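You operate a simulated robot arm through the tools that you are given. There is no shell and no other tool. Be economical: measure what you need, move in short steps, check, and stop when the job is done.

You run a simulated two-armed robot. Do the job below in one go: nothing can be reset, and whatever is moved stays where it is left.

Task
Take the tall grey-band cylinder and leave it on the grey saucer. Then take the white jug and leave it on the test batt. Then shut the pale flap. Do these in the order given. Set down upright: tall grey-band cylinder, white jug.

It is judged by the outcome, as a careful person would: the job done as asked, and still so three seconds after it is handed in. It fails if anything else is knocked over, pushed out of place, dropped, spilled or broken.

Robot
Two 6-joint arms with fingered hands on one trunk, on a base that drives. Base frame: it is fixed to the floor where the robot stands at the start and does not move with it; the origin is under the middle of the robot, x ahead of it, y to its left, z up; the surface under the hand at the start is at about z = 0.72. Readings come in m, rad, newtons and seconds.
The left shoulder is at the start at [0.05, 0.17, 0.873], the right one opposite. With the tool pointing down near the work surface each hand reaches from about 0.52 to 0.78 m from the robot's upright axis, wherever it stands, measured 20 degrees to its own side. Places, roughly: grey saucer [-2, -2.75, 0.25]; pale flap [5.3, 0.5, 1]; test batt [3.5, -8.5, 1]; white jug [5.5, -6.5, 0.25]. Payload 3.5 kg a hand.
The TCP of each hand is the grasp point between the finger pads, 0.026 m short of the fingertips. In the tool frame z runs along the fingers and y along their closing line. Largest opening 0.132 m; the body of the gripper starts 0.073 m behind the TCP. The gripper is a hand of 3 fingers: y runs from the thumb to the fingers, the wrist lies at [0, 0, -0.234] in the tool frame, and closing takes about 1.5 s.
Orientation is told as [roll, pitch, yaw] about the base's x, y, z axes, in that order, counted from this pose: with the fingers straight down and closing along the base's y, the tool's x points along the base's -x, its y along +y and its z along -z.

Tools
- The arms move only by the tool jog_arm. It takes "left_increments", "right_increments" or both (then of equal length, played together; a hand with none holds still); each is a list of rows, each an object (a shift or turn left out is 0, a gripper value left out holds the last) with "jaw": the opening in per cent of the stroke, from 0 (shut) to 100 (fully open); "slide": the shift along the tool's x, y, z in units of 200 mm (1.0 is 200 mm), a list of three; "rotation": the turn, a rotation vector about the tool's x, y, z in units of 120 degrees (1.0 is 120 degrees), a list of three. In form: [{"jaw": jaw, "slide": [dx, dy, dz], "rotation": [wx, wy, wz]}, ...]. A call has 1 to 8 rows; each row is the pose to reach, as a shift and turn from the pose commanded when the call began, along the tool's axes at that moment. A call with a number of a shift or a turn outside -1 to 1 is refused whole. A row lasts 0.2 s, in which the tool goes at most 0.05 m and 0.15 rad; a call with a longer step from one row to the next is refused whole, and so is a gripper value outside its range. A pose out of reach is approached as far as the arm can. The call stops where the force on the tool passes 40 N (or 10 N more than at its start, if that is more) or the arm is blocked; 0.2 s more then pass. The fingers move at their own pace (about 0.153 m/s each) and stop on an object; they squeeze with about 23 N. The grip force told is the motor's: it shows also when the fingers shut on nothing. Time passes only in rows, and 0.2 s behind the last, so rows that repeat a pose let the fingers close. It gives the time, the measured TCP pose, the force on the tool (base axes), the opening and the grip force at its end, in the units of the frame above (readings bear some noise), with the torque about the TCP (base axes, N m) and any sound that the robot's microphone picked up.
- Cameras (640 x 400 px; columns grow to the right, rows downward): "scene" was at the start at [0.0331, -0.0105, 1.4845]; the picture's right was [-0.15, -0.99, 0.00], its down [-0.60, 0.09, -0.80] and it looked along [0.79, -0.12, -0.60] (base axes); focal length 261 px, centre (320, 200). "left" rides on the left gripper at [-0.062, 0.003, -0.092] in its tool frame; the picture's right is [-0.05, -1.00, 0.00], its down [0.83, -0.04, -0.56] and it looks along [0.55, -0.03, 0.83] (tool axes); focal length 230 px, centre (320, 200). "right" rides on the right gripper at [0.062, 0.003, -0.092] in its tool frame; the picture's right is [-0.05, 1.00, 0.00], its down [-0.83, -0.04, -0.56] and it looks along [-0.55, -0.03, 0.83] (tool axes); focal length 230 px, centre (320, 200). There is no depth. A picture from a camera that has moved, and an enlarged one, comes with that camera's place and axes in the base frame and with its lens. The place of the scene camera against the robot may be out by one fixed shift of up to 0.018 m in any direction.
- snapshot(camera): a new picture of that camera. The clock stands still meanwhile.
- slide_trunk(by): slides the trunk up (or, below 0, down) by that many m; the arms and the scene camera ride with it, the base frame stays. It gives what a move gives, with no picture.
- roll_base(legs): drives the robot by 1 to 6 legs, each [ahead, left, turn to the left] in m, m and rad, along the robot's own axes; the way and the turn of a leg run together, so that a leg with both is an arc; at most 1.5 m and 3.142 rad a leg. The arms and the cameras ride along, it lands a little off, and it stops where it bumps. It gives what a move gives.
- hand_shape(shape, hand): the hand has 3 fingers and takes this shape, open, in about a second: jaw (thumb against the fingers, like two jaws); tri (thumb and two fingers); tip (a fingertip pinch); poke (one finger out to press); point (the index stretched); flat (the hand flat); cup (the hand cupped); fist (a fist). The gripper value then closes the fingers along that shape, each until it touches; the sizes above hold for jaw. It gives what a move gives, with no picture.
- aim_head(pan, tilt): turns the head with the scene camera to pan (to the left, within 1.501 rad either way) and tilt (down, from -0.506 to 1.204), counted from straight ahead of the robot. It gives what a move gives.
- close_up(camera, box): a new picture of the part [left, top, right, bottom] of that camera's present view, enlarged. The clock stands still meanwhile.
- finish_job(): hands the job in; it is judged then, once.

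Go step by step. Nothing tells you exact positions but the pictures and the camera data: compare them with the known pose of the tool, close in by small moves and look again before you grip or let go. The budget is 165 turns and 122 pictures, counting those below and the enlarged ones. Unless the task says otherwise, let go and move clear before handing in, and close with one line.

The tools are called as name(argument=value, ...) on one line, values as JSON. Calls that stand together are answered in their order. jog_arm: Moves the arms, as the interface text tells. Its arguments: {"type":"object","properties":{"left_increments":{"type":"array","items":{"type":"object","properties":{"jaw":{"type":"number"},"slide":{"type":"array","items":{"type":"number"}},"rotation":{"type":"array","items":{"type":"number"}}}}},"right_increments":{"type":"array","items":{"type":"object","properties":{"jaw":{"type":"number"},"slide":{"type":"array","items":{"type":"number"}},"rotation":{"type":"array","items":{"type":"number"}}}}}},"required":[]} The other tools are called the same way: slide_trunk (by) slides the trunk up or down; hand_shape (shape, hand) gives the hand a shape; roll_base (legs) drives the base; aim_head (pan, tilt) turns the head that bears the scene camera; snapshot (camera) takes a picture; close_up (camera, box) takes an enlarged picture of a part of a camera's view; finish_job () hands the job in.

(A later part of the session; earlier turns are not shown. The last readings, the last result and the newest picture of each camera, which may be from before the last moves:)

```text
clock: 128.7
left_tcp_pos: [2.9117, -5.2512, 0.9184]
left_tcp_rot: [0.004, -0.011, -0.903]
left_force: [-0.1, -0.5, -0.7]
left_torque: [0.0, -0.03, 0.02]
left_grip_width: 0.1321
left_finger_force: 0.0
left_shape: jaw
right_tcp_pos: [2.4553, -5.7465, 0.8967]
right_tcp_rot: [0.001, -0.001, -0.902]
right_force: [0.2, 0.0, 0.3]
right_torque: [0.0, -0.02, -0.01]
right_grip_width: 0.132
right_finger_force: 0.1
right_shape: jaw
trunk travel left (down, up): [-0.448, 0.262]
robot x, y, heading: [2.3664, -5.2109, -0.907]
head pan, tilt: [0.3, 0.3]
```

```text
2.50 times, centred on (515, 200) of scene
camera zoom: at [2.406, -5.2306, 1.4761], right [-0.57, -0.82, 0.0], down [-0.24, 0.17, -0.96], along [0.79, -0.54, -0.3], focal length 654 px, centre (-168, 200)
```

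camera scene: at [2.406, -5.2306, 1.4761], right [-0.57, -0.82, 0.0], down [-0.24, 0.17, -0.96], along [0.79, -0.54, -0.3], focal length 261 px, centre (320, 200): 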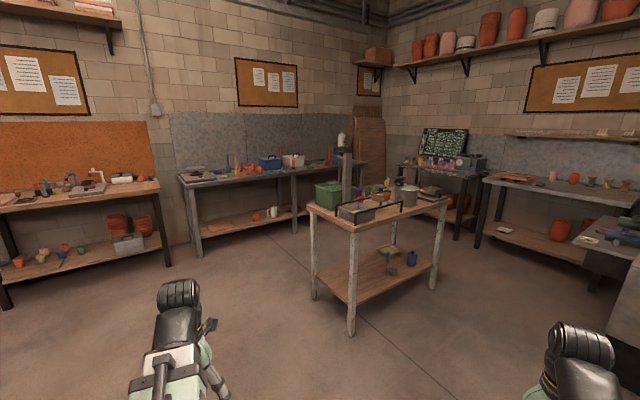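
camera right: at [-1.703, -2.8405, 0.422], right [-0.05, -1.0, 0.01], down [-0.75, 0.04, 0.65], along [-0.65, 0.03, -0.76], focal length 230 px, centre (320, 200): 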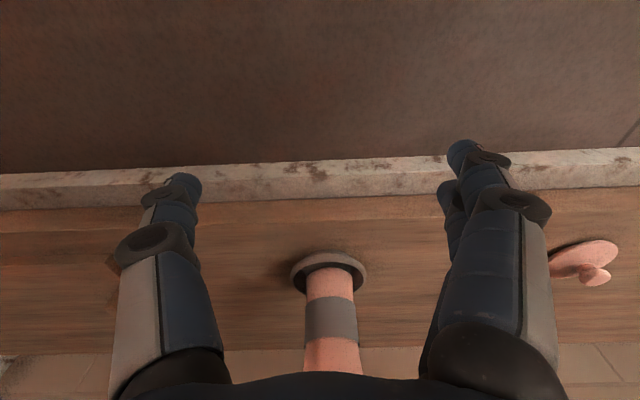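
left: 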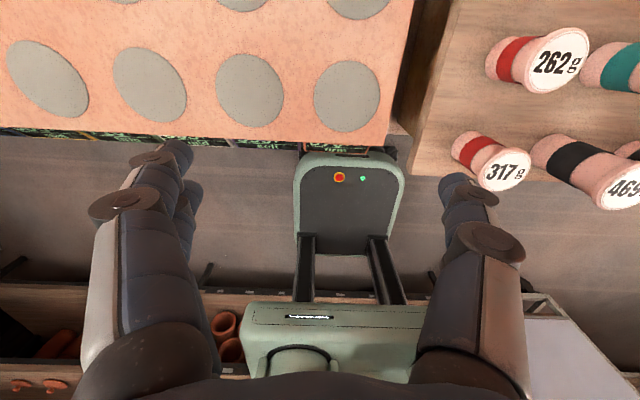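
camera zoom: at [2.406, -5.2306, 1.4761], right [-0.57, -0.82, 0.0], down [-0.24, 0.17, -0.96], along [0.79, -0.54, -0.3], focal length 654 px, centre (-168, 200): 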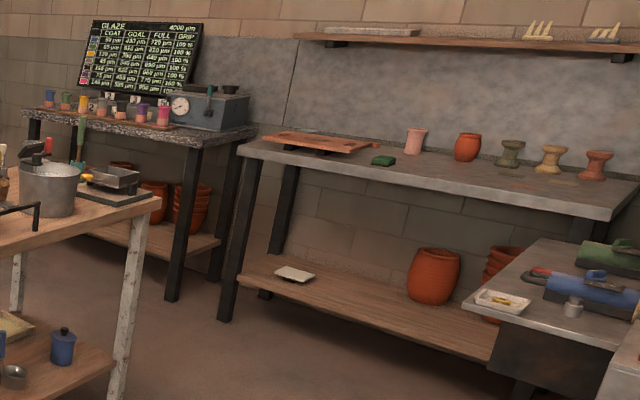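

The jug (handle on its left as seen) stands near (5.36, -6.53); the batt is the terracotta board on the far bench near (3.46, -8.4). I turn to face +x and drive through the corridor at y≈-5.5.

roll_base(legs=[[0, 0, 0.905], [0, -0.29, 0], [1.5, 0, 0], [0.7, 0, 0]])

aim_head(pan=-0.8, tilt=0.55)

snapshot(camera="scene")

```text
clock: 143.6
left_tcp_pos: [4.9509, -5.0433, 0.9186]
left_tcp_rot: [0.002, -0.01, 0.018]
left_force: [0.5, -0.6, -0.4]
left_torque: [0.0, 0.0, 0.02]
left_grip_width: 0.1321
left_finger_force: 0.1
left_shape: jaw
right_tcp_pos: [5.0696, -5.7063, 0.8976]
right_tcp_rot: [0.0, 0.001, 0.017]
right_force: [0.5, 0.4, 0.4]
right_torque: [-0.04, 0.03, -0.01]
right_grip_width: 0.1322
right_finger_force: 0.0
right_shape: jaw
trunk travel left (down, up): [-0.448, 0.262]
robot x, y, heading: [4.5925, -5.4495, 0.018]
head pan, tilt: [0.3, 0.3]
```

```text
clock: 144.9
left_tcp_pos: [4.9518, -5.0432, 0.9187]
left_tcp_rot: [0.003, -0.011, 0.018]
left_force: [-0.9, 0.5, -0.1]
left_torque: [0.0, -0.01, -0.02]
left_grip_width: 0.1318
left_finger_force: 0.1
left_shape: jaw
right_tcp_pos: [5.0702, -5.7063, 0.8974]
right_tcp_rot: [0.0, 0.001, 0.017]
right_force: [0.1, 0.1, 0.6]
right_torque: [0.01, 0.02, 0.02]
right_grip_width: 0.132
right_finger_force: 0.1
right_shape: jaw
trunk travel left (down, up): [-0.448, 0.262]
robot x, y, heading: [4.5877, -5.4541, 0.016]
head pan, tilt: [-0.799, 0.55]
```

```text
65 pictures are left
camera scene: at [4.6015, -5.5143, 1.4531], right [-0.7, -0.71, 0.0], down [-0.37, 0.37, -0.85], along [0.61, -0.6, -0.52], focal length 261 px, centre (320, 200)
```

scene: 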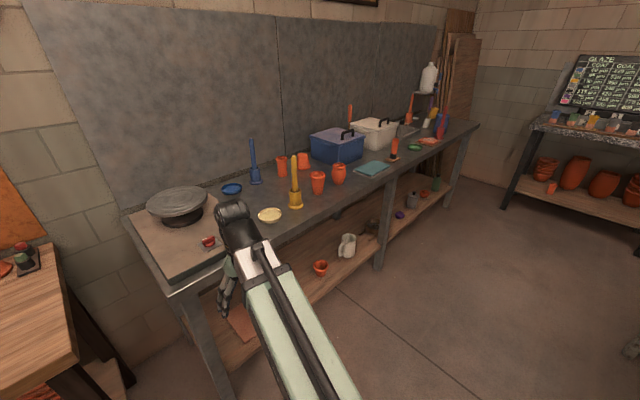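

I strafe right along the bench to bring the jug in front of the right arm.

roll_base(legs=[[0, -0.85, -0.017]])

aim_head(pan=0.0, tilt=0.9)

snapshot(camera="scene")

```text
clock: 149.5
left_tcp_pos: [4.9665, -5.9149, 0.9191]
left_tcp_rot: [0.003, -0.011, -0.013]
left_force: [0.2, 0.2, 0.3]
left_torque: [0.03, 0.01, 0.0]
left_grip_width: 0.1317
left_finger_force: 0.0
left_shape: jaw
right_tcp_pos: [5.0641, -6.579, 0.8965]
right_tcp_rot: [-0.001, -0.001, -0.014]
right_force: [-0.9, 0.1, 0.3]
right_torque: [0.0, -0.01, 0.01]
right_grip_width: 0.132
right_finger_force: 0.0
right_shape: jaw
trunk travel left (down, up): [-0.448, 0.262]
robot x, y, heading: [4.5942, -6.314, -0.013]
head pan, tilt: [-0.799, 0.55]
```

```text
clock: 150.6
left_tcp_pos: [4.9669, -5.9134, 0.919]
left_tcp_rot: [0.003, -0.011, -0.014]
left_force: [-0.5, 0.0, 0.8]
left_torque: [0.01, 0.01, -0.04]
left_grip_width: 0.1318
left_finger_force: 0.2
left_shape: jaw
right_tcp_pos: [5.0632, -6.5802, 0.8979]
right_tcp_rot: [-0.001, 0.001, -0.015]
right_force: [-0.1, -0.2, 0.3]
right_torque: [0.0, 0.0, -0.01]
right_grip_width: 0.1319
right_finger_force: 0.0
right_shape: jaw
trunk travel left (down, up): [-0.448, 0.262]
robot x, y, heading: [4.5923, -6.3105, -0.013]
head pan, tilt: [0.0, 0.901]
```

```text
64 pictures are left
camera scene: at [4.615, -6.3102, 1.4239], right [-0.01, -1.0, 0.0], down [-0.78, 0.01, -0.62], along [0.62, -0.01, -0.78], focal length 261 px, centre (320, 200)
```

scene: 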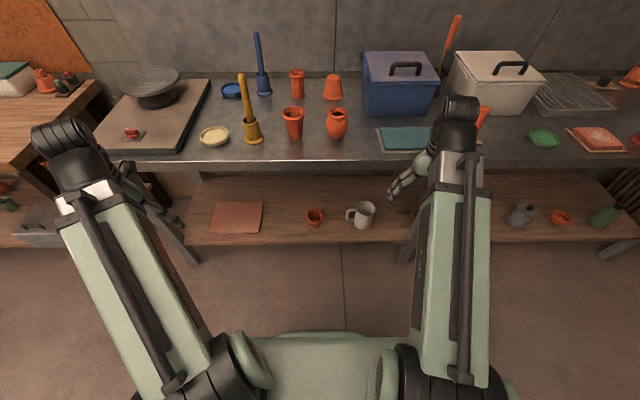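

close_up(camera="scene", box=[280, 140, 440, 260])

```text
3.33 times, centred on (360, 200) of scene
camera zoom: at [4.615, -6.3102, 1.4239], right [-0.01, -1.0, 0.0], down [-0.78, 0.01, -0.62], along [0.62, -0.01, -0.78], focal length 871 px, centre (187, 200)
```

zoom: 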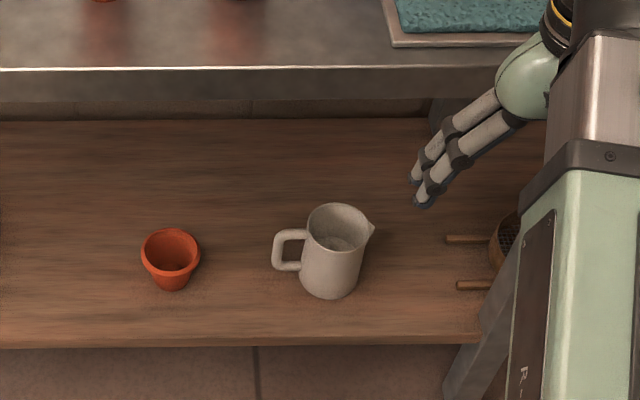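

The jug's handle points to +y and spout to −y, so I must close along x: yaw the right hand −90°. Jug at about (5.37, -6.55), rim z≈0.38, body ≈0.09. I turn the hand, then lower the trunk.

jog_arm(right_increments=[{"rotation": [0, 0, 0.07]}, {"rotation": [0, 0, 0.14]}, {"rotation": [0, 0, 0.21]}, {"rotation": [0, 0, 0.28]}, {"rotation": [0, 0, 0.35]}, {"rotation": [0, 0, 0.42]}, {"rotation": [0, 0, 0.49]}, {"rotation": [0, 0, 0.56]}])

jog_arm(right_increments=[{"rotation": [0, 0, 0.07]}, {"rotation": [0, 0, 0.14]}, {"rotation": [0, 0, 0.182]}])

slide_trunk(by=-0.4)

snapshot(camera="right")

```text
clock: 152.4
left_tcp_pos: [4.9669, -5.9138, 0.9181]
left_tcp_rot: [0.003, -0.01, -0.015]
left_force: [0.5, -0.4, -0.2]
left_torque: [-0.01, 0.02, 0.03]
left_grip_width: 0.1318
left_finger_force: 0.0
left_shape: jaw
right_tcp_pos: [5.0641, -6.579, 0.897]
right_tcp_rot: [0.0, 0.001, -1.189]
right_force: [0.5, 0.3, 0.7]
right_torque: [0.02, -0.03, 0.0]
right_grip_width: 0.1318
right_finger_force: 0.0
right_shape: jaw
trunk travel left (down, up): [-0.448, 0.262]
robot x, y, heading: [4.5936, -6.3133, -0.016]
head pan, tilt: [0.0, 0.901]
```

```text
clock: 153.2
left_tcp_pos: [4.9664, -5.9137, 0.9188]
left_tcp_rot: [0.003, -0.009, -0.015]
left_force: [0.4, -0.8, 0.2]
left_torque: [0.01, 0.04, 0.02]
left_grip_width: 0.1319
left_finger_force: 0.0
left_shape: jaw
right_tcp_pos: [5.0633, -6.579, 0.8967]
right_tcp_rot: [0.0, 0.0, -1.57]
right_force: [-0.8, -0.1, -0.1]
right_torque: [0.02, -0.02, 0.01]
right_grip_width: 0.1317
right_finger_force: 0.1
right_shape: jaw
trunk travel left (down, up): [-0.448, 0.262]
robot x, y, heading: [4.5904, -6.3098, -0.012]
head pan, tilt: [0.0, 0.901]
```

```text
clock: 157.1
left_tcp_pos: [4.9666, -5.9135, 0.5178]
left_tcp_rot: [0.002, -0.011, -0.014]
left_force: [0.1, -0.3, -0.2]
left_torque: [0.02, -0.03, -0.02]
left_grip_width: 0.1315
left_finger_force: 0.1
left_shape: jaw
right_tcp_pos: [5.0633, -6.5799, 0.497]
right_tcp_rot: [0.0, 0.0, -1.564]
right_force: [0.1, 0.1, -0.8]
right_torque: [-0.02, -0.01, 0.01]
right_grip_width: 0.1318
right_finger_force: 0.1
right_shape: jaw
trunk travel left (down, up): [-0.048, 0.662]
robot x, y, heading: [4.5941, -6.3146, -0.015]
head pan, tilt: [0.0, 0.901]
```

```text
62 pictures are left
camera right: at [5.0676, -6.5184, 0.5887], right [1.0, -0.05, 0.0], down [-0.04, -0.83, 0.56], along [-0.03, -0.55, -0.83], focal length 230 px, centre (320, 200)
```

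right: 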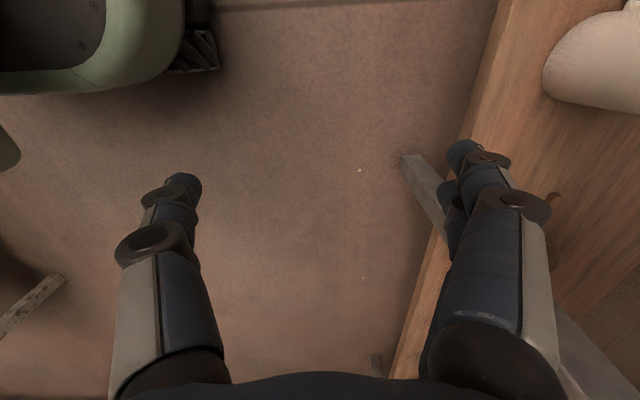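

The jug is at upper right. I lower the hand to pass above the rim and edge forward.

jog_arm(right_increments=[{"slide": [0.07, 0, 0.15]}, {"slide": [0.135, 0, 0.31]}])

roll_base(legs=[[0.1, 0, 0.014]])

snapshot(camera="right")

aim_head(pan=0.0, tilt=0.45)

snapshot(camera="scene")

```text
clock: 157.7
left_tcp_pos: [4.9661, -5.9137, 0.5177]
left_tcp_rot: [0.004, -0.011, -0.015]
left_force: [0.3, -0.2, 0.5]
left_torque: [0.0, -0.02, -0.02]
left_grip_width: 0.1318
left_finger_force: 0.0
left_shape: jaw
right_tcp_pos: [5.0639, -6.5504, 0.4371]
right_tcp_rot: [0.001, -0.001, -1.567]
right_force: [0.0, -0.3, 0.4]
right_torque: [0.03, 0.0, -0.01]
right_grip_width: 0.1317
right_finger_force: 0.0
right_shape: jaw
trunk travel left (down, up): [-0.048, 0.662]
robot x, y, heading: [4.5927, -6.3104, -0.014]
head pan, tilt: [0.0, 0.901]
```

```text
clock: 158.8
left_tcp_pos: [5.0587, -5.9082, 0.519]
left_tcp_rot: [0.006, -0.01, 0.0]
left_force: [-0.7, -0.2, 0.0]
left_torque: [0.01, 0.01, -0.01]
left_grip_width: 0.1317
left_finger_force: 0.2
left_shape: jaw
right_tcp_pos: [5.165, -6.5454, 0.4361]
right_tcp_rot: [-0.001, 0.0, -1.552]
right_force: [1.3, 0.2, 0.2]
right_torque: [0.0, 0.0, 0.02]
right_grip_width: 0.132
right_finger_force: 0.0
right_shape: jaw
trunk travel left (down, up): [-0.048, 0.662]
robot x, y, heading: [4.6922, -6.3121, 0.003]
head pan, tilt: [0.0, 0.901]
```

```text
61 pictures are left
camera right: at [5.1688, -6.4839, 0.5279], right [1.0, -0.04, 0.0], down [-0.03, -0.83, 0.56], along [-0.02, -0.56, -0.83], focal length 230 px, centre (320, 200)
```

right: 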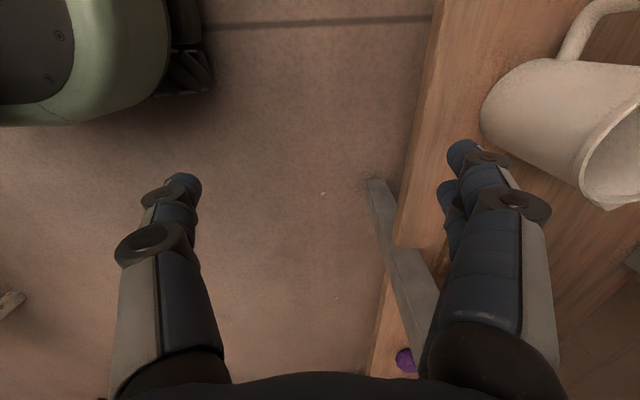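

```text
clock: 159.7
left_tcp_pos: [5.0594, -5.9089, 0.5181]
left_tcp_rot: [0.002, -0.009, 0.0]
left_force: [0.3, -0.3, 1.1]
left_torque: [0.0, 0.0, 0.02]
left_grip_width: 0.1323
left_finger_force: 0.1
left_shape: jaw
right_tcp_pos: [5.165, -6.545, 0.4368]
right_tcp_rot: [0.0, -0.002, -1.553]
right_force: [-0.1, 0.1, 0.0]
right_torque: [-0.01, -0.01, 0.01]
right_grip_width: 0.1319
right_finger_force: 0.1
right_shape: jaw
trunk travel left (down, up): [-0.048, 0.662]
robot x, y, heading: [4.6882, -6.31, -0.0]
head pan, tilt: [0.0, 0.45]
```

```text
60 pictures are left
camera scene: at [4.7303, -6.3103, 1.0621], right [0.0, -1.0, 0.0], down [-0.44, 0.0, -0.9], along [0.9, 0.0, -0.44], focal length 261 px, centre (320, 200)
```

scene: 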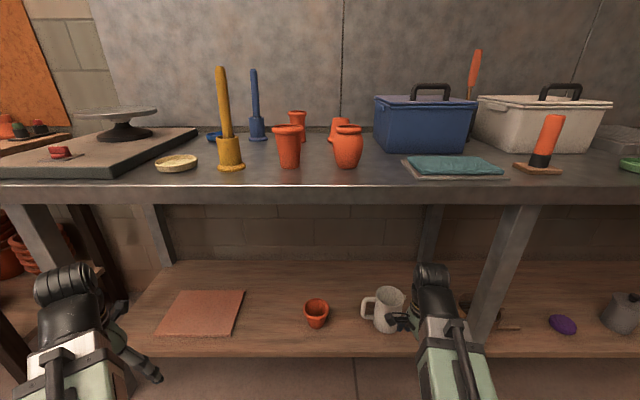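

Wrist top ≈0.71 is below the bench's underside ≈0.79. I reach in 0.1 m and look again.

jog_arm(right_increments=[{"slide": [0, 0.2, 0]}, {"slide": [0, 0.4, 0]}, {"slide": [0, 0.6, 0]}])

snapshot(camera="right")

```text
clock: 160.5
left_tcp_pos: [5.0592, -5.9093, 0.5189]
left_tcp_rot: [0.004, -0.009, 0.001]
left_force: [0.4, -0.2, -0.4]
left_torque: [-0.06, 0.0, 0.03]
left_grip_width: 0.132
left_finger_force: 0.0
left_shape: jaw
right_tcp_pos: [5.2864, -6.5427, 0.4378]
right_tcp_rot: [-0.001, 0.001, -1.552]
right_force: [0.5, 0.2, 0.7]
right_torque: [0.01, -0.02, 0.0]
right_grip_width: 0.1317
right_finger_force: 0.0
right_shape: jaw
trunk travel left (down, up): [-0.048, 0.662]
robot x, y, heading: [4.6886, -6.3109, 0.002]
head pan, tilt: [0.0, 0.45]
```

```text
59 pictures are left
camera right: at [5.289, -6.4811, 0.5291], right [1.0, -0.04, 0.0], down [-0.03, -0.83, 0.56], along [-0.02, -0.56, -0.83], focal length 230 px, centre (320, 200)
```

right: 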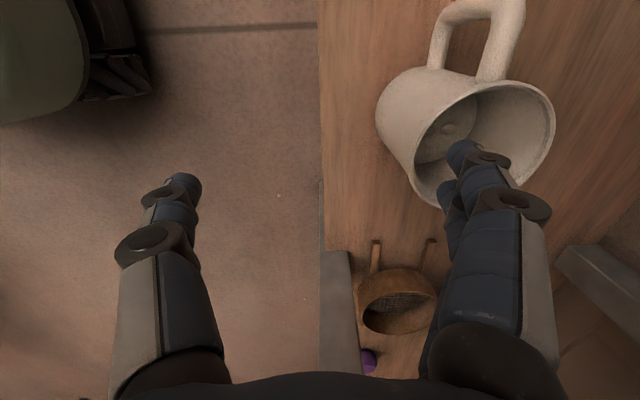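

The rim centre comes out near (5.395, -6.538). I move over it at this height and check.

jog_arm(right_increments=[{"slide": [0, 0.2, 0]}, {"slide": [0, 0.4, 0]}, {"slide": [0, 0.54, 0]}])

snapshot(camera="right")

```text
clock: 161.3
left_tcp_pos: [5.0598, -5.9102, 0.5179]
left_tcp_rot: [0.005, -0.01, 0.001]
left_force: [0.2, -0.4, -0.4]
left_torque: [-0.03, -0.01, -0.02]
left_grip_width: 0.1321
left_finger_force: 0.1
left_shape: jaw
right_tcp_pos: [5.395, -6.5411, 0.4362]
right_tcp_rot: [0.0, -0.001, -1.552]
right_force: [-0.6, -0.7, 0.3]
right_torque: [-0.02, -0.01, -0.02]
right_grip_width: 0.1318
right_finger_force: 0.1
right_shape: jaw
trunk travel left (down, up): [-0.048, 0.662]
robot x, y, heading: [4.6877, -6.3156, 0.003]
head pan, tilt: [0.0, 0.45]
```

```text
58 pictures are left
camera right: at [5.3982, -6.4794, 0.5281], right [1.0, -0.03, 0.0], down [-0.03, -0.83, 0.56], along [-0.02, -0.56, -0.83], focal length 230 px, centre (320, 200)
```

right: 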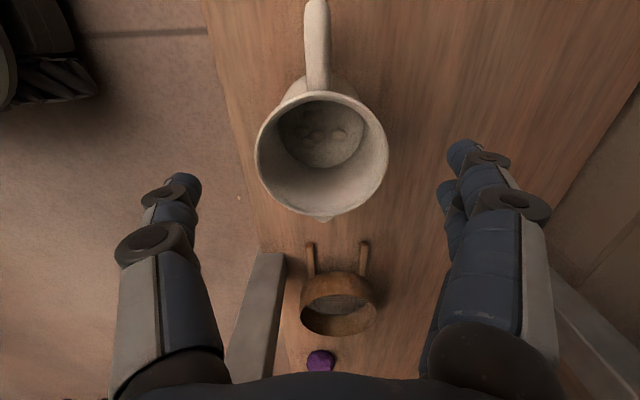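

The hand is centred over the jug. I descend to TCP z≈0.338 around it.

jog_arm(right_increments=[{"slide": [-0.015, 0.01, 0.12]}, {"slide": [-0.015, 0.01, 0.25]}, {"slide": [-0.015, 0.01, 0.38]}, {"slide": [-0.015, 0.01, 0.49]}])

snapshot(camera="right")

```text
clock: 162.3
left_tcp_pos: [5.0599, -5.909, 0.5186]
left_tcp_rot: [0.004, -0.011, 0.0]
left_force: [-0.4, 0.9, 0.0]
left_torque: [0.01, 0.03, 0.04]
left_grip_width: 0.1319
left_finger_force: 0.0
left_shape: jaw
right_tcp_pos: [5.3963, -6.5448, 0.3393]
right_tcp_rot: [0.0, 0.0, -1.552]
right_force: [-1.8, -0.4, 5.3]
right_torque: [0.03, 0.16, 0.03]
right_grip_width: 0.1319
right_finger_force: 0.0
right_shape: jaw
trunk travel left (down, up): [-0.048, 0.662]
robot x, y, heading: [4.6903, -6.3095, -0.001]
head pan, tilt: [0.0, 0.45]
```

```text
57 pictures are left
camera right: at [5.3993, -6.4831, 0.431], right [1.0, -0.04, 0.0], down [-0.03, -0.83, 0.56], along [-0.02, -0.56, -0.83], focal length 230 px, centre (320, 200)
```

right: 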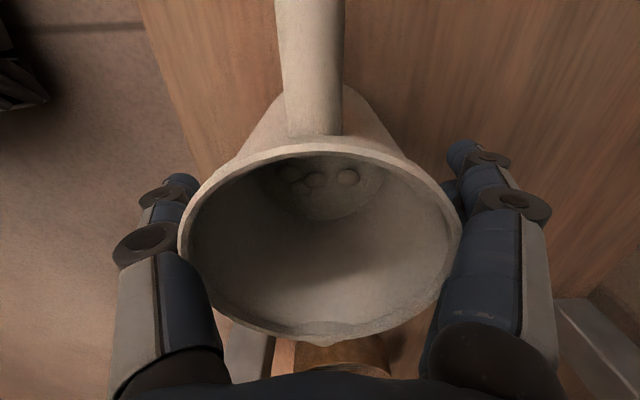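

A slight upward touch (5 N) shows the hand grazing the jug; I rise 8 mm and then close gently.

jog_arm(right_increments=[{"slide": [0, 0, -0.04]}, {"slide": [0, 0, -0.04]}])

snapshot(camera="right")

```text
clock: 162.9
left_tcp_pos: [5.0583, -5.9098, 0.5184]
left_tcp_rot: [0.004, -0.009, 0.001]
left_force: [0.4, 0.2, 0.7]
left_torque: [-0.01, 0.01, 0.02]
left_grip_width: 0.132
left_finger_force: 0.1
left_shape: jaw
right_tcp_pos: [5.3961, -6.5436, 0.3474]
right_tcp_rot: [0.0, 0.0, -1.552]
right_force: [-0.3, -0.6, -0.4]
right_torque: [0.01, -0.03, -0.01]
right_grip_width: 0.132
right_finger_force: 0.0
right_shape: jaw
trunk travel left (down, up): [-0.048, 0.662]
robot x, y, heading: [4.6893, -6.3141, 0.001]
head pan, tilt: [0.0, 0.45]
```

```text
56 pictures are left
camera right: at [5.3995, -6.4826, 0.4382], right [1.0, -0.03, 0.0], down [-0.03, -0.83, 0.56], along [-0.02, -0.56, -0.83], focal length 230 px, centre (320, 200)
```

right: 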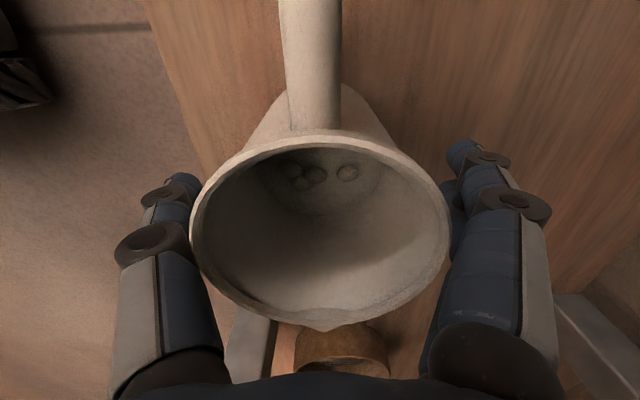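

Clear of contact and centred. I close along x.

jog_arm(right_increments=[{"slide": [0.02, 0, 0]}, {"slide": [0.02, 0, 0], "jaw": 0}, {"slide": [0.02, 0, 0]}, {"slide": [0.02, 0, 0]}, {"slide": [0.02, 0, 0]}, {"slide": [0.02, 0, 0]}, {"slide": [0.02, 0, 0]}])

snapshot(camera="right")

```text
clock: 164.5
left_tcp_pos: [5.0602, -5.9097, 0.5179]
left_tcp_rot: [0.003, -0.009, 0.0]
left_force: [-0.4, -0.4, 0.3]
left_torque: [-0.01, 0.04, -0.02]
left_grip_width: 0.132
left_finger_force: 0.1
left_shape: jaw
right_tcp_pos: [5.3955, -6.5414, 0.3464]
right_tcp_rot: [0.0, 0.0, -1.553]
right_force: [-0.4, 1.2, -0.1]
right_torque: [0.05, -0.06, 0.02]
right_grip_width: 0.0824
right_finger_force: 22.8
right_shape: jaw
trunk travel left (down, up): [-0.048, 0.662]
robot x, y, heading: [4.6944, -6.3117, 0.003]
head pan, tilt: [0.0, 0.45]
```

```text
55 pictures are left
camera right: at [5.3987, -6.4788, 0.4378], right [1.0, -0.03, 0.0], down [-0.03, -0.83, 0.56], along [-0.02, -0.56, -0.83], focal length 230 px, centre (320, 200)
```

right: 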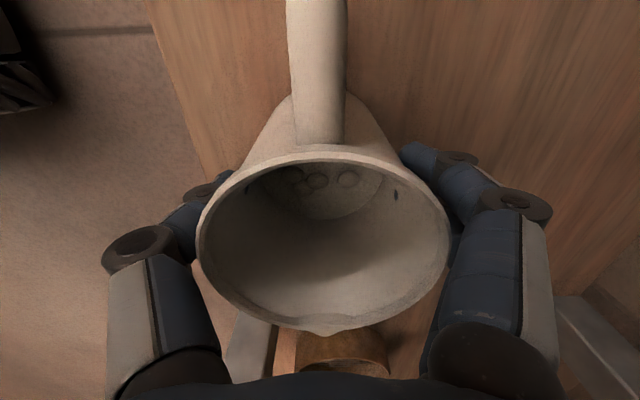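

The jug is gripped at 82 mm. I lift 4 cm and check the hold.

jog_arm(right_increments=[{"slide": [0, 0, -0.06]}, {"slide": [0, 0, -0.13]}, {"slide": [0, 0, -0.2]}, {"slide": [0, 0, -0.2]}])

snapshot(camera="right")

```text
clock: 165.5
left_tcp_pos: [5.0599, -5.9102, 0.518]
left_tcp_rot: [0.003, -0.011, 0.0]
left_force: [0.4, 0.1, 0.2]
left_torque: [0.0, 0.01, 0.01]
left_grip_width: 0.1321
left_finger_force: 0.0
left_shape: jaw
right_tcp_pos: [5.3962, -6.5407, 0.3863]
right_tcp_rot: [0.001, 0.0, -1.554]
right_force: [-0.3, 0.2, -2.9]
right_torque: [-0.02, -0.01, -0.03]
right_grip_width: 0.0822
right_finger_force: 23.2
right_shape: jaw
trunk travel left (down, up): [-0.048, 0.662]
robot x, y, heading: [4.6903, -6.3118, 0.004]
head pan, tilt: [0.0, 0.45]
```

```text
54 pictures are left
camera right: at [5.3988, -6.4788, 0.4783], right [1.0, -0.03, 0.0], down [-0.03, -0.83, 0.56], along [-0.02, -0.56, -0.83], focal length 230 px, centre (320, 200)
```

right: 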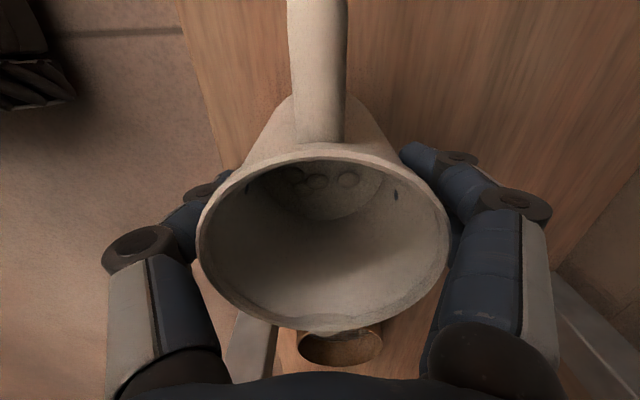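

Held well and light. I withdraw from under the bench with the arm and then back the base slightly.

jog_arm(right_increments=[{"slide": [0, -0.15, 0]}, {"slide": [0, -0.35, 0]}, {"slide": [0, -0.55, 0]}, {"slide": [0, -0.75, 0]}, {"slide": [0, -0.95, 0]}, {"slide": [0, -1.0, 0]}])

roll_base(legs=[[-0.15, 0.1, 0]])

slide_trunk(by=0.4)

aim_head(pan=-1.2, tilt=0.45)

snapshot(camera="scene")

```text
clock: 166.9
left_tcp_pos: [5.0587, -5.9101, 0.518]
left_tcp_rot: [0.004, -0.011, 0.0]
left_force: [-0.2, -0.1, -0.5]
left_torque: [-0.02, 0.0, -0.02]
left_grip_width: 0.1321
left_finger_force: 0.1
left_shape: jaw
right_tcp_pos: [5.1952, -6.5429, 0.3866]
right_tcp_rot: [-0.001, -0.001, -1.552]
right_force: [0.0, -0.2, -3.7]
right_torque: [-0.03, 0.0, 0.03]
right_grip_width: 0.0821
right_finger_force: 23.1
right_shape: jaw
trunk travel left (down, up): [-0.048, 0.662]
robot x, y, heading: [4.6904, -6.3114, 0.002]
head pan, tilt: [0.0, 0.45]
```

```text
clock: 168.4
left_tcp_pos: [4.912, -5.8074, 0.5182]
left_tcp_rot: [0.004, -0.01, 0.0]
left_force: [-0.2, 1.1, 0.7]
left_torque: [0.05, 0.01, 0.03]
left_grip_width: 0.132
left_finger_force: 0.1
left_shape: jaw
right_tcp_pos: [5.0468, -6.4403, 0.3851]
right_tcp_rot: [-0.002, -0.001, -1.552]
right_force: [0.1, -0.8, -3.7]
right_torque: [-0.02, -0.03, -0.01]
right_grip_width: 0.0823
right_finger_force: 23.0
right_shape: jaw
trunk travel left (down, up): [-0.048, 0.662]
robot x, y, heading: [4.5455, -6.2111, 0.002]
head pan, tilt: [0.0, 0.45]
```

```text
clock: 172.2
left_tcp_pos: [4.9121, -5.8074, 0.918]
left_tcp_rot: [0.004, -0.012, -0.002]
left_force: [0.4, -0.7, 0.3]
left_torque: [0.01, 0.02, 0.01]
left_grip_width: 0.1319
left_finger_force: 0.1
left_shape: jaw
right_tcp_pos: [5.0482, -6.4411, 0.7857]
right_tcp_rot: [0.001, -0.001, -1.554]
right_force: [-0.4, 1.3, -4.5]
right_torque: [0.0, 0.0, 0.03]
right_grip_width: 0.0822
right_finger_force: 23.0
right_shape: jaw
trunk travel left (down, up): [-0.448, 0.262]
robot x, y, heading: [4.5396, -6.2079, 0.001]
head pan, tilt: [0.0, 0.45]
```

```text
clock: 173.6
left_tcp_pos: [4.9113, -5.8074, 0.9189]
left_tcp_rot: [0.004, -0.011, 0.001]
left_force: [-0.1, -0.7, -0.2]
left_torque: [-0.02, -0.02, 0.01]
left_grip_width: 0.1316
left_finger_force: 0.1
left_shape: jaw
right_tcp_pos: [5.0481, -6.4406, 0.7853]
right_tcp_rot: [-0.001, 0.0, -1.553]
right_force: [0.4, 0.3, -3.6]
right_torque: [-0.01, 0.01, 0.01]
right_grip_width: 0.0823
right_finger_force: 23.1
right_shape: jaw
trunk travel left (down, up): [-0.448, 0.262]
robot x, y, heading: [4.5425, -6.212, 0.003]
head pan, tilt: [-1.201, 0.45]
```

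```text
53 pictures are left
camera scene: at [4.524, -6.2938, 1.4622], right [-0.93, -0.36, 0.0], down [-0.16, 0.41, -0.9], along [0.33, -0.84, -0.44], focal length 261 px, centre (320, 200)
```

scene: 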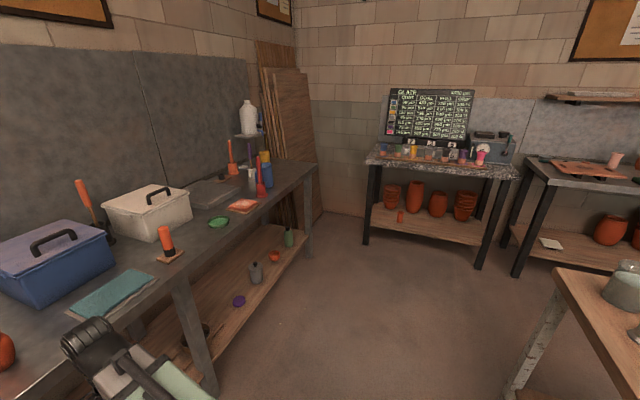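

I raise the trunk so the jug clears the benches, turn to face −y and drive down between the wall bench and the wooden table.

slide_trunk(by=0.26)

roll_base(legs=[[0, 0, -1.573], [0.9, 0.06, 0]])

aim_head(pan=-0.6, tilt=0.6)

snapshot(camera="scene")

```text
clock: 176.3
left_tcp_pos: [4.9116, -5.8084, 1.1784]
left_tcp_rot: [0.003, -0.011, -0.001]
left_force: [-0.1, 0.1, 0.1]
left_torque: [0.02, -0.05, 0.01]
left_grip_width: 0.1318
left_finger_force: 0.0
left_shape: jaw
right_tcp_pos: [5.0472, -6.4409, 1.0458]
right_tcp_rot: [0.001, 0.001, -1.553]
right_force: [-0.4, 0.0, -3.8]
right_torque: [-0.02, 0.02, 0.04]
right_grip_width: 0.0821
right_finger_force: 23.4
right_shape: jaw
trunk travel left (down, up): [-0.708, 0.002]
robot x, y, heading: [4.5428, -6.2127, 0.0]
head pan, tilt: [-1.201, 0.45]
```

```text
clock: 184.8
left_tcp_pos: [5.0154, -7.4723, 1.178]
left_tcp_rot: [0.003, -0.009, -1.566]
left_force: [0.8, -0.4, 0.4]
left_torque: [0.02, 0.03, 0.01]
left_grip_width: 0.1318
left_finger_force: 0.0
left_shape: jaw
right_tcp_pos: [4.3831, -7.6112, 1.0461]
right_tcp_rot: [0.0, 0.0, -3.12]
right_force: [0.7, 0.6, -3.1]
right_torque: [0.02, 0.01, -0.01]
right_grip_width: 0.0821
right_finger_force: 23.1
right_shape: jaw
trunk travel left (down, up): [-0.708, 0.002]
robot x, y, heading: [4.6109, -7.104, -1.573]
head pan, tilt: [-1.201, 0.45]
```

```text
clock: 185.8
left_tcp_pos: [5.0154, -7.472, 1.1784]
left_tcp_rot: [0.004, -0.01, -1.564]
left_force: [0.1, -0.8, -0.3]
left_torque: [0.01, 0.02, -0.01]
left_grip_width: 0.1317
left_finger_force: 0.1
left_shape: jaw
right_tcp_pos: [4.3836, -7.6101, 1.0455]
right_tcp_rot: [-0.001, -0.001, -3.119]
right_force: [-0.2, -0.2, -3.7]
right_torque: [0.03, 0.03, -0.04]
right_grip_width: 0.0822
right_finger_force: 22.6
right_shape: jaw
trunk travel left (down, up): [-0.708, 0.002]
robot x, y, heading: [4.6147, -7.1034, -1.565]
head pan, tilt: [-0.6, 0.6]
```

```text
52 pictures are left
camera scene: at [4.5479, -7.1363, 1.7086], right [-0.83, 0.56, 0.0], down [0.32, 0.47, -0.83], along [-0.46, -0.68, -0.56], focal length 261 px, centre (320, 200)
```

scene: 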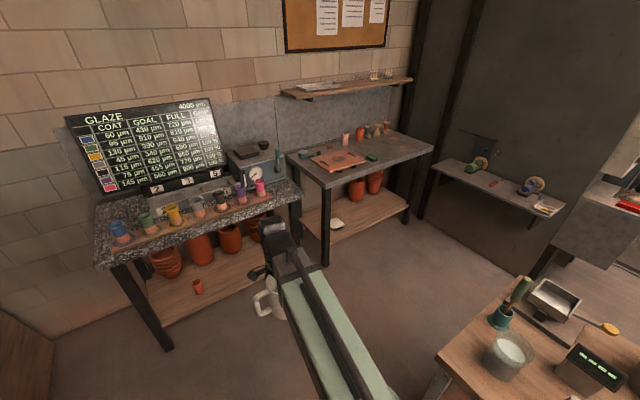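

The batt is the flat terracotta slab near (3.43, -8.55). I raise the jug a bit more, advance to y≈-7.68 and strafe right behind the wooden table.

jog_arm(right_increments=[{"slide": [0, 0, -0.2]}, {"slide": [0, 0, -0.4]}])

roll_base(legs=[[0.58, 0, 0], [0, -0.6, 0]])

aim_head(pan=-0.5, tilt=0.7)

snapshot(camera="scene")

```text
clock: 186.4
left_tcp_pos: [5.0145, -7.4718, 1.1778]
left_tcp_rot: [0.003, -0.012, -1.564]
left_force: [-0.1, 0.1, -0.1]
left_torque: [-0.02, 0.02, -0.02]
left_grip_width: 0.132
left_finger_force: 0.0
left_shape: jaw
right_tcp_pos: [4.3822, -7.6106, 1.1275]
right_tcp_rot: [-0.001, 0.0, -3.12]
right_force: [-0.2, 0.8, -4.6]
right_torque: [0.02, -0.01, -0.01]
right_grip_width: 0.0821
right_finger_force: 23.0
right_shape: jaw
trunk travel left (down, up): [-0.708, 0.002]
robot x, y, heading: [4.6114, -7.1058, -1.56]
head pan, tilt: [-0.6, 0.6]
```

```text
clock: 192.7
left_tcp_pos: [4.4359, -8.0546, 1.1794]
left_tcp_rot: [0.005, -0.012, -1.546]
left_force: [0.5, -0.4, -0.6]
left_torque: [-0.01, 0.0, 0.01]
left_grip_width: 0.1321
left_finger_force: 0.0
left_shape: jaw
right_tcp_pos: [3.8073, -8.2071, 1.1281]
right_tcp_rot: [0.0, 0.0, -3.101]
right_force: [0.6, 0.4, -3.5]
right_torque: [-0.02, 0.02, 0.01]
right_grip_width: 0.0823
right_finger_force: 23.2
right_shape: jaw
trunk travel left (down, up): [-0.708, 0.002]
robot x, y, heading: [4.0258, -7.6937, -1.546]
head pan, tilt: [-0.6, 0.6]
```

```text
clock: 193.3
left_tcp_pos: [4.4364, -8.0545, 1.1789]
left_tcp_rot: [0.004, -0.011, -1.544]
left_force: [0.1, -0.1, -0.1]
left_torque: [-0.01, 0.01, -0.01]
left_grip_width: 0.132
left_finger_force: 0.1
left_shape: jaw
right_tcp_pos: [3.8076, -8.2069, 1.1279]
right_tcp_rot: [0.001, 0.0, -3.098]
right_force: [-0.2, 0.4, -3.3]
right_torque: [0.02, -0.01, 0.0]
right_grip_width: 0.0822
right_finger_force: 23.0
right_shape: jaw
trunk travel left (down, up): [-0.708, 0.002]
robot x, y, heading: [4.0237, -7.6915, -1.548]
head pan, tilt: [-0.499, 0.7]
```

```text
51 pictures are left
camera scene: at [3.9731, -7.7303, 1.7], right [-0.89, 0.46, 0.0], down [0.29, 0.57, -0.77], along [-0.35, -0.68, -0.64], focal length 261 px, centre (320, 200)
```

scene: 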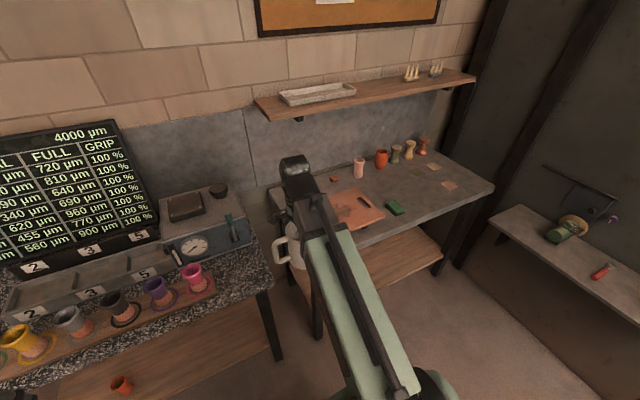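

Batt ahead-right. I strafe another 0.3 m and look again, with a close view of the batt.

roll_base(legs=[[0, -0.22, -0.02]])

aim_head(pan=-0.4, tilt=0.8)

close_up(camera="scene", box=[220, 100, 480, 280])

snapshot(camera="right")

```text
clock: 195.0
left_tcp_pos: [4.2117, -8.0653, 1.1788]
left_tcp_rot: [0.005, -0.01, -1.563]
left_force: [-0.8, -0.3, -0.2]
left_torque: [-0.01, -0.05, 0.01]
left_grip_width: 0.132
left_finger_force: 0.0
left_shape: jaw
right_tcp_pos: [3.5791, -8.2047, 1.1265]
right_tcp_rot: [0.0, -0.001, -3.118]
right_force: [0.1, -0.6, -4.2]
right_torque: [0.01, -0.02, -0.01]
right_grip_width: 0.0824
right_finger_force: 23.0
right_shape: jaw
trunk travel left (down, up): [-0.708, 0.002]
robot x, y, heading: [3.8063, -7.7029, -1.562]
head pan, tilt: [-0.499, 0.7]
```

```text
clock: 195.7
left_tcp_pos: [4.2127, -8.0657, 1.1782]
left_tcp_rot: [0.003, -0.01, -1.563]
left_force: [-0.4, -1.1, 1.3]
left_torque: [0.02, 0.01, 0.02]
left_grip_width: 0.1319
left_finger_force: 0.1
left_shape: jaw
right_tcp_pos: [3.5797, -8.2064, 1.1273]
right_tcp_rot: [0.0, 0.001, -3.117]
right_force: [-0.2, -0.3, -3.8]
right_torque: [0.06, 0.02, 0.03]
right_grip_width: 0.0822
right_finger_force: 23.3
right_shape: jaw
trunk travel left (down, up): [-0.708, 0.002]
robot x, y, heading: [3.8084, -7.6961, -1.561]
head pan, tilt: [-0.4, 0.799]
```

```text
2.22 times, centred on (350, 190) of scene
camera zoom: at [3.7632, -7.7329, 1.6918], right [-0.92, 0.38, 0.0], down [0.27, 0.66, -0.7], along [-0.27, -0.64, -0.72], focal length 581 px, centre (253, 222)
```

zoom: 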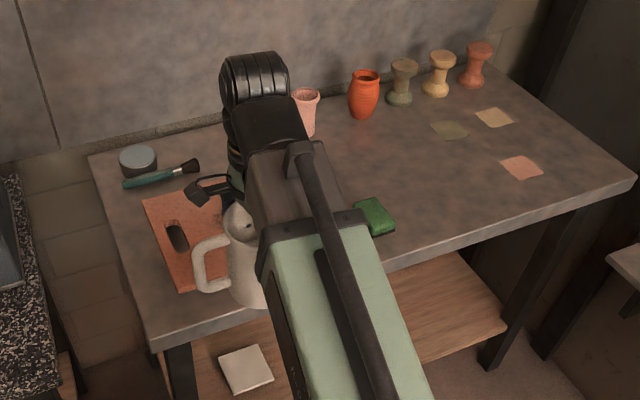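

```text
49 pictures are left
camera right: at [3.6424, -8.208, 1.2181], right [-0.03, -1.0, 0.0], down [-0.83, 0.02, 0.56], along [-0.56, 0.02, -0.83], focal length 230 px, centre (320, 200)
```

right: 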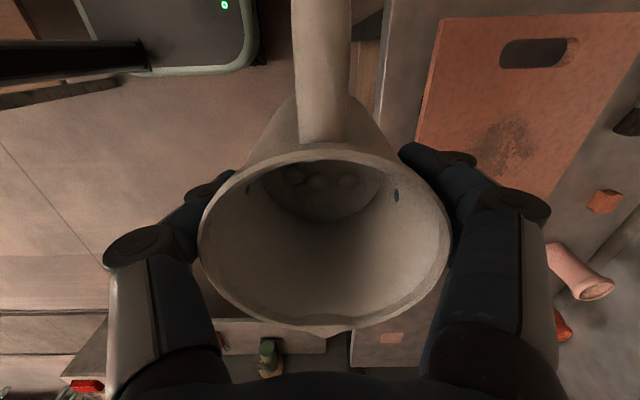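

The batt (slots at both ends, x≈3.33–3.62) is centred near (3.48, -8.49), top z≈0.86. I edge the base forward and right, then reach over it.

roll_base(legs=[[0.1, -0.1, -0.01]])

jog_arm(right_increments=[{"slide": [0, 0.2, 0]}, {"slide": [0, 0.4, 0]}, {"slide": [0, 0.6, 0]}, {"slide": [0, 0.8, 0]}])

snapshot(camera="right")

snapshot(camera="scene")

```text
clock: 197.0
left_tcp_pos: [4.1039, -8.1724, 1.1767]
left_tcp_rot: [0.006, -0.008, -1.577]
left_force: [-0.3, -0.2, 0.0]
left_torque: [0.04, -0.02, -0.02]
left_grip_width: 0.1319
left_finger_force: 0.1
left_shape: jaw
right_tcp_pos: [3.4684, -8.3033, 1.1256]
right_tcp_rot: [-0.001, 0.0, -3.131]
right_force: [0.2, 0.1, -5.0]
right_torque: [0.04, -0.02, 0.02]
right_grip_width: 0.082
right_finger_force: 22.9
right_shape: jaw
trunk travel left (down, up): [-0.708, 0.002]
robot x, y, heading: [3.7032, -7.7973, -1.578]
head pan, tilt: [-0.4, 0.799]
```

```text
clock: 198.0
left_tcp_pos: [4.1061, -8.1706, 1.1778]
left_tcp_rot: [0.004, -0.011, -1.575]
left_force: [-0.5, 0.2, -0.2]
left_torque: [0.03, -0.01, -0.01]
left_grip_width: 0.132
left_finger_force: 0.0
left_shape: jaw
right_tcp_pos: [3.4741, -8.462, 1.126]
right_tcp_rot: [-0.001, 0.0, -3.13]
right_force: [-0.8, 0.3, -3.2]
right_torque: [0.0, 0.02, 0.01]
right_grip_width: 0.0821
right_finger_force: 22.8
right_shape: jaw
trunk travel left (down, up): [-0.708, 0.002]
robot x, y, heading: [3.7056, -7.7979, -1.58]
head pan, tilt: [-0.4, 0.799]
```

```text
48 pictures are left
camera right: at [3.536, -8.4644, 1.2177], right [-0.04, -1.0, 0.0], down [-0.83, 0.03, 0.56], along [-0.56, 0.02, -0.83], focal length 230 px, centre (320, 200)
```

right: 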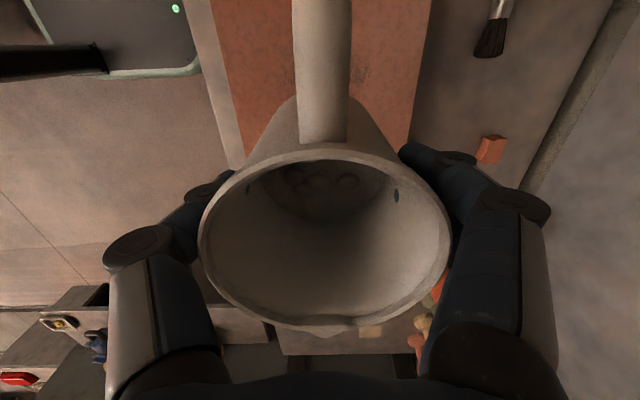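

```text
47 pictures are left
camera scene: at [3.6599, -7.8324, 1.6917], right [-0.92, 0.39, 0.0], down [0.28, 0.66, -0.7], along [-0.27, -0.64, -0.72], focal length 261 px, centre (320, 200)
```

scene: 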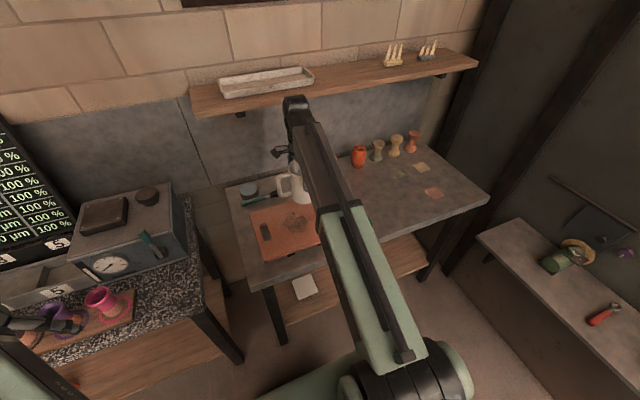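

The jug is centred above the batt (centre ≈(3.48, -8.465)). I lower to TCP z≈1.0 and look.

jog_arm(right_increments=[{"slide": [0, 0, 0.2]}, {"slide": [0, 0, 0.4]}, {"slide": [0, 0, 0.58]}])

close_up(camera="scene", box=[220, 130, 380, 270])

snapshot(camera="right")

```text
clock: 198.8
left_tcp_pos: [4.1045, -8.1709, 1.1782]
left_tcp_rot: [0.002, -0.009, -1.576]
left_force: [-0.2, 1.0, -0.4]
left_torque: [0.01, -0.01, -0.01]
left_grip_width: 0.1319
left_finger_force: 0.1
left_shape: jaw
right_tcp_pos: [3.471, -8.4617, 1.0097]
right_tcp_rot: [0.0, -0.001, -3.131]
right_force: [-0.4, -0.6, -3.7]
right_torque: [0.0, 0.0, 0.0]
right_grip_width: 0.0819
right_finger_force: 22.5
right_shape: jaw
trunk travel left (down, up): [-0.708, 0.002]
robot x, y, heading: [3.7035, -7.7988, -1.577]
head pan, tilt: [-0.4, 0.799]
```

```text
2.86 times, centred on (300, 200) of scene
camera zoom: at [3.6597, -7.8324, 1.6917], right [-0.92, 0.39, 0.0], down [0.28, 0.66, -0.7], along [-0.27, -0.64, -0.72], focal length 747 px, centre (377, 200)
```

zoom: 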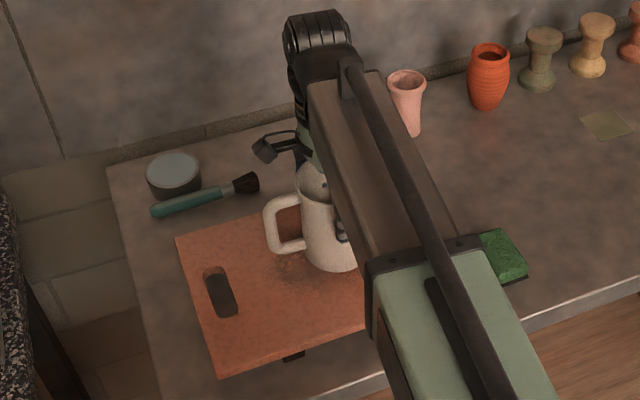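

```text
45 pictures are left
camera right: at [3.5336, -8.465, 1.1012], right [-0.04, -1.0, 0.0], down [-0.83, 0.03, 0.56], along [-0.56, 0.02, -0.83], focal length 230 px, centre (320, 200)
```

right: 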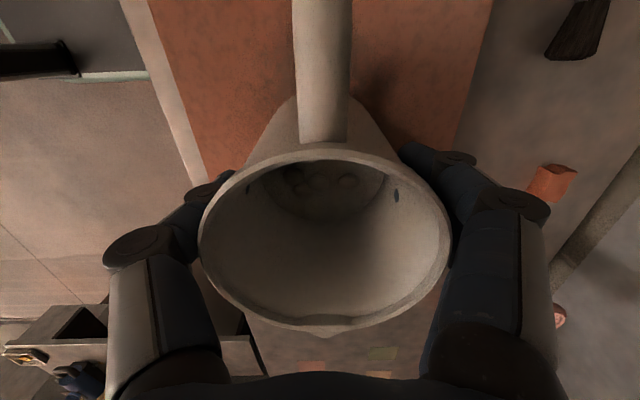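

The batt top is at z≈0.855 on a low support; I keep the jug central, nudging +8 mm x, −6 mm y, and lower slowly.

jog_arm(right_increments=[{"slide": [0.04, 0.03, 0.06]}, {"slide": [0.04, 0.03, 0.12]}, {"slide": [0.04, 0.03, 0.17]}, {"slide": [0.04, 0.03, 0.2]}])

close_up(camera="scene", box=[220, 130, 380, 270])

```text
clock: 199.7
left_tcp_pos: [4.1061, -8.1688, 1.179]
left_tcp_rot: [0.004, -0.011, -1.575]
left_force: [0.4, -0.6, 0.4]
left_torque: [-0.03, 0.0, 0.0]
left_grip_width: 0.132
left_finger_force: 0.1
left_shape: jaw
right_tcp_pos: [3.4815, -8.4696, 0.9827]
right_tcp_rot: [0.009, 0.0, -3.126]
right_force: [0.5, 2.0, 22.9]
right_torque: [0.15, -0.01, 0.16]
right_grip_width: 0.0794
right_finger_force: 22.7
right_shape: jaw
trunk travel left (down, up): [-0.708, 0.002]
robot x, y, heading: [3.7032, -7.7999, -1.576]
head pan, tilt: [-0.4, 0.799]
stopped in row 4 (right hand): the force on the tool passed its limit at 44 N (the readings are from after the stop); the commanded pose is now the measured one
```

```text
2.86 times, centred on (300, 200) of scene
camera zoom: at [3.6606, -7.8291, 1.6919], right [-0.92, 0.39, 0.0], down [0.28, 0.66, -0.7], along [-0.27, -0.64, -0.72], focal length 747 px, centre (377, 200)
```

zoom: 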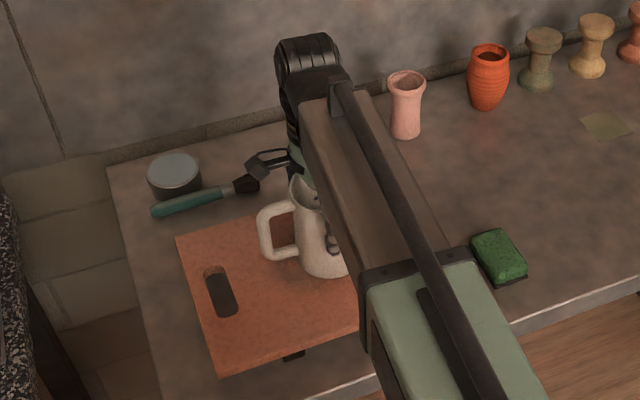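

Contact came at TCP 0.983. I relieve the pressure by a few mm before opening.

jog_arm(right_increments=[{"slide": [0, 0, -0.012]}, {"slide": [0, 0, -0.02]}])

snapshot(camera="right")

```text
clock: 200.3
left_tcp_pos: [4.1062, -8.1703, 1.1784]
left_tcp_rot: [0.004, -0.011, -1.576]
left_force: [0.4, 0.7, -0.9]
left_torque: [-0.02, 0.0, -0.01]
left_grip_width: 0.1317
left_finger_force: 0.1
left_shape: jaw
right_tcp_pos: [3.482, -8.4691, 0.9831]
right_tcp_rot: [0.006, 0.001, -3.13]
right_force: [1.7, 1.1, 5.6]
right_torque: [0.01, -0.02, 0.14]
right_grip_width: 0.0796
right_finger_force: 22.8
right_shape: jaw
trunk travel left (down, up): [-0.708, 0.002]
robot x, y, heading: [3.7031, -7.8002, -1.579]
head pan, tilt: [-0.4, 0.799]
```

```text
43 pictures are left
camera right: at [3.5444, -8.4708, 1.0742], right [-0.04, -1.0, 0.0], down [-0.83, 0.04, 0.56], along [-0.56, 0.02, -0.83], focal length 230 px, centre (320, 200)
```

right: 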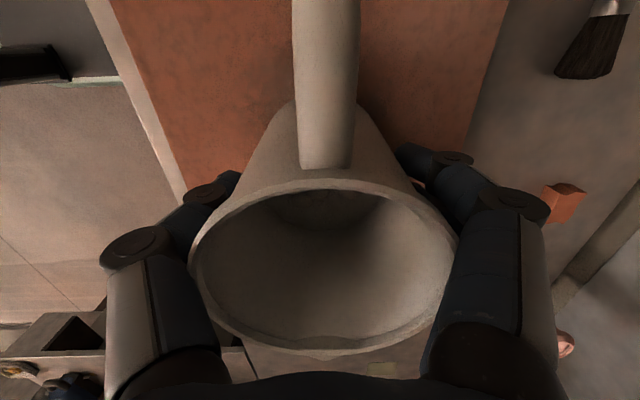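

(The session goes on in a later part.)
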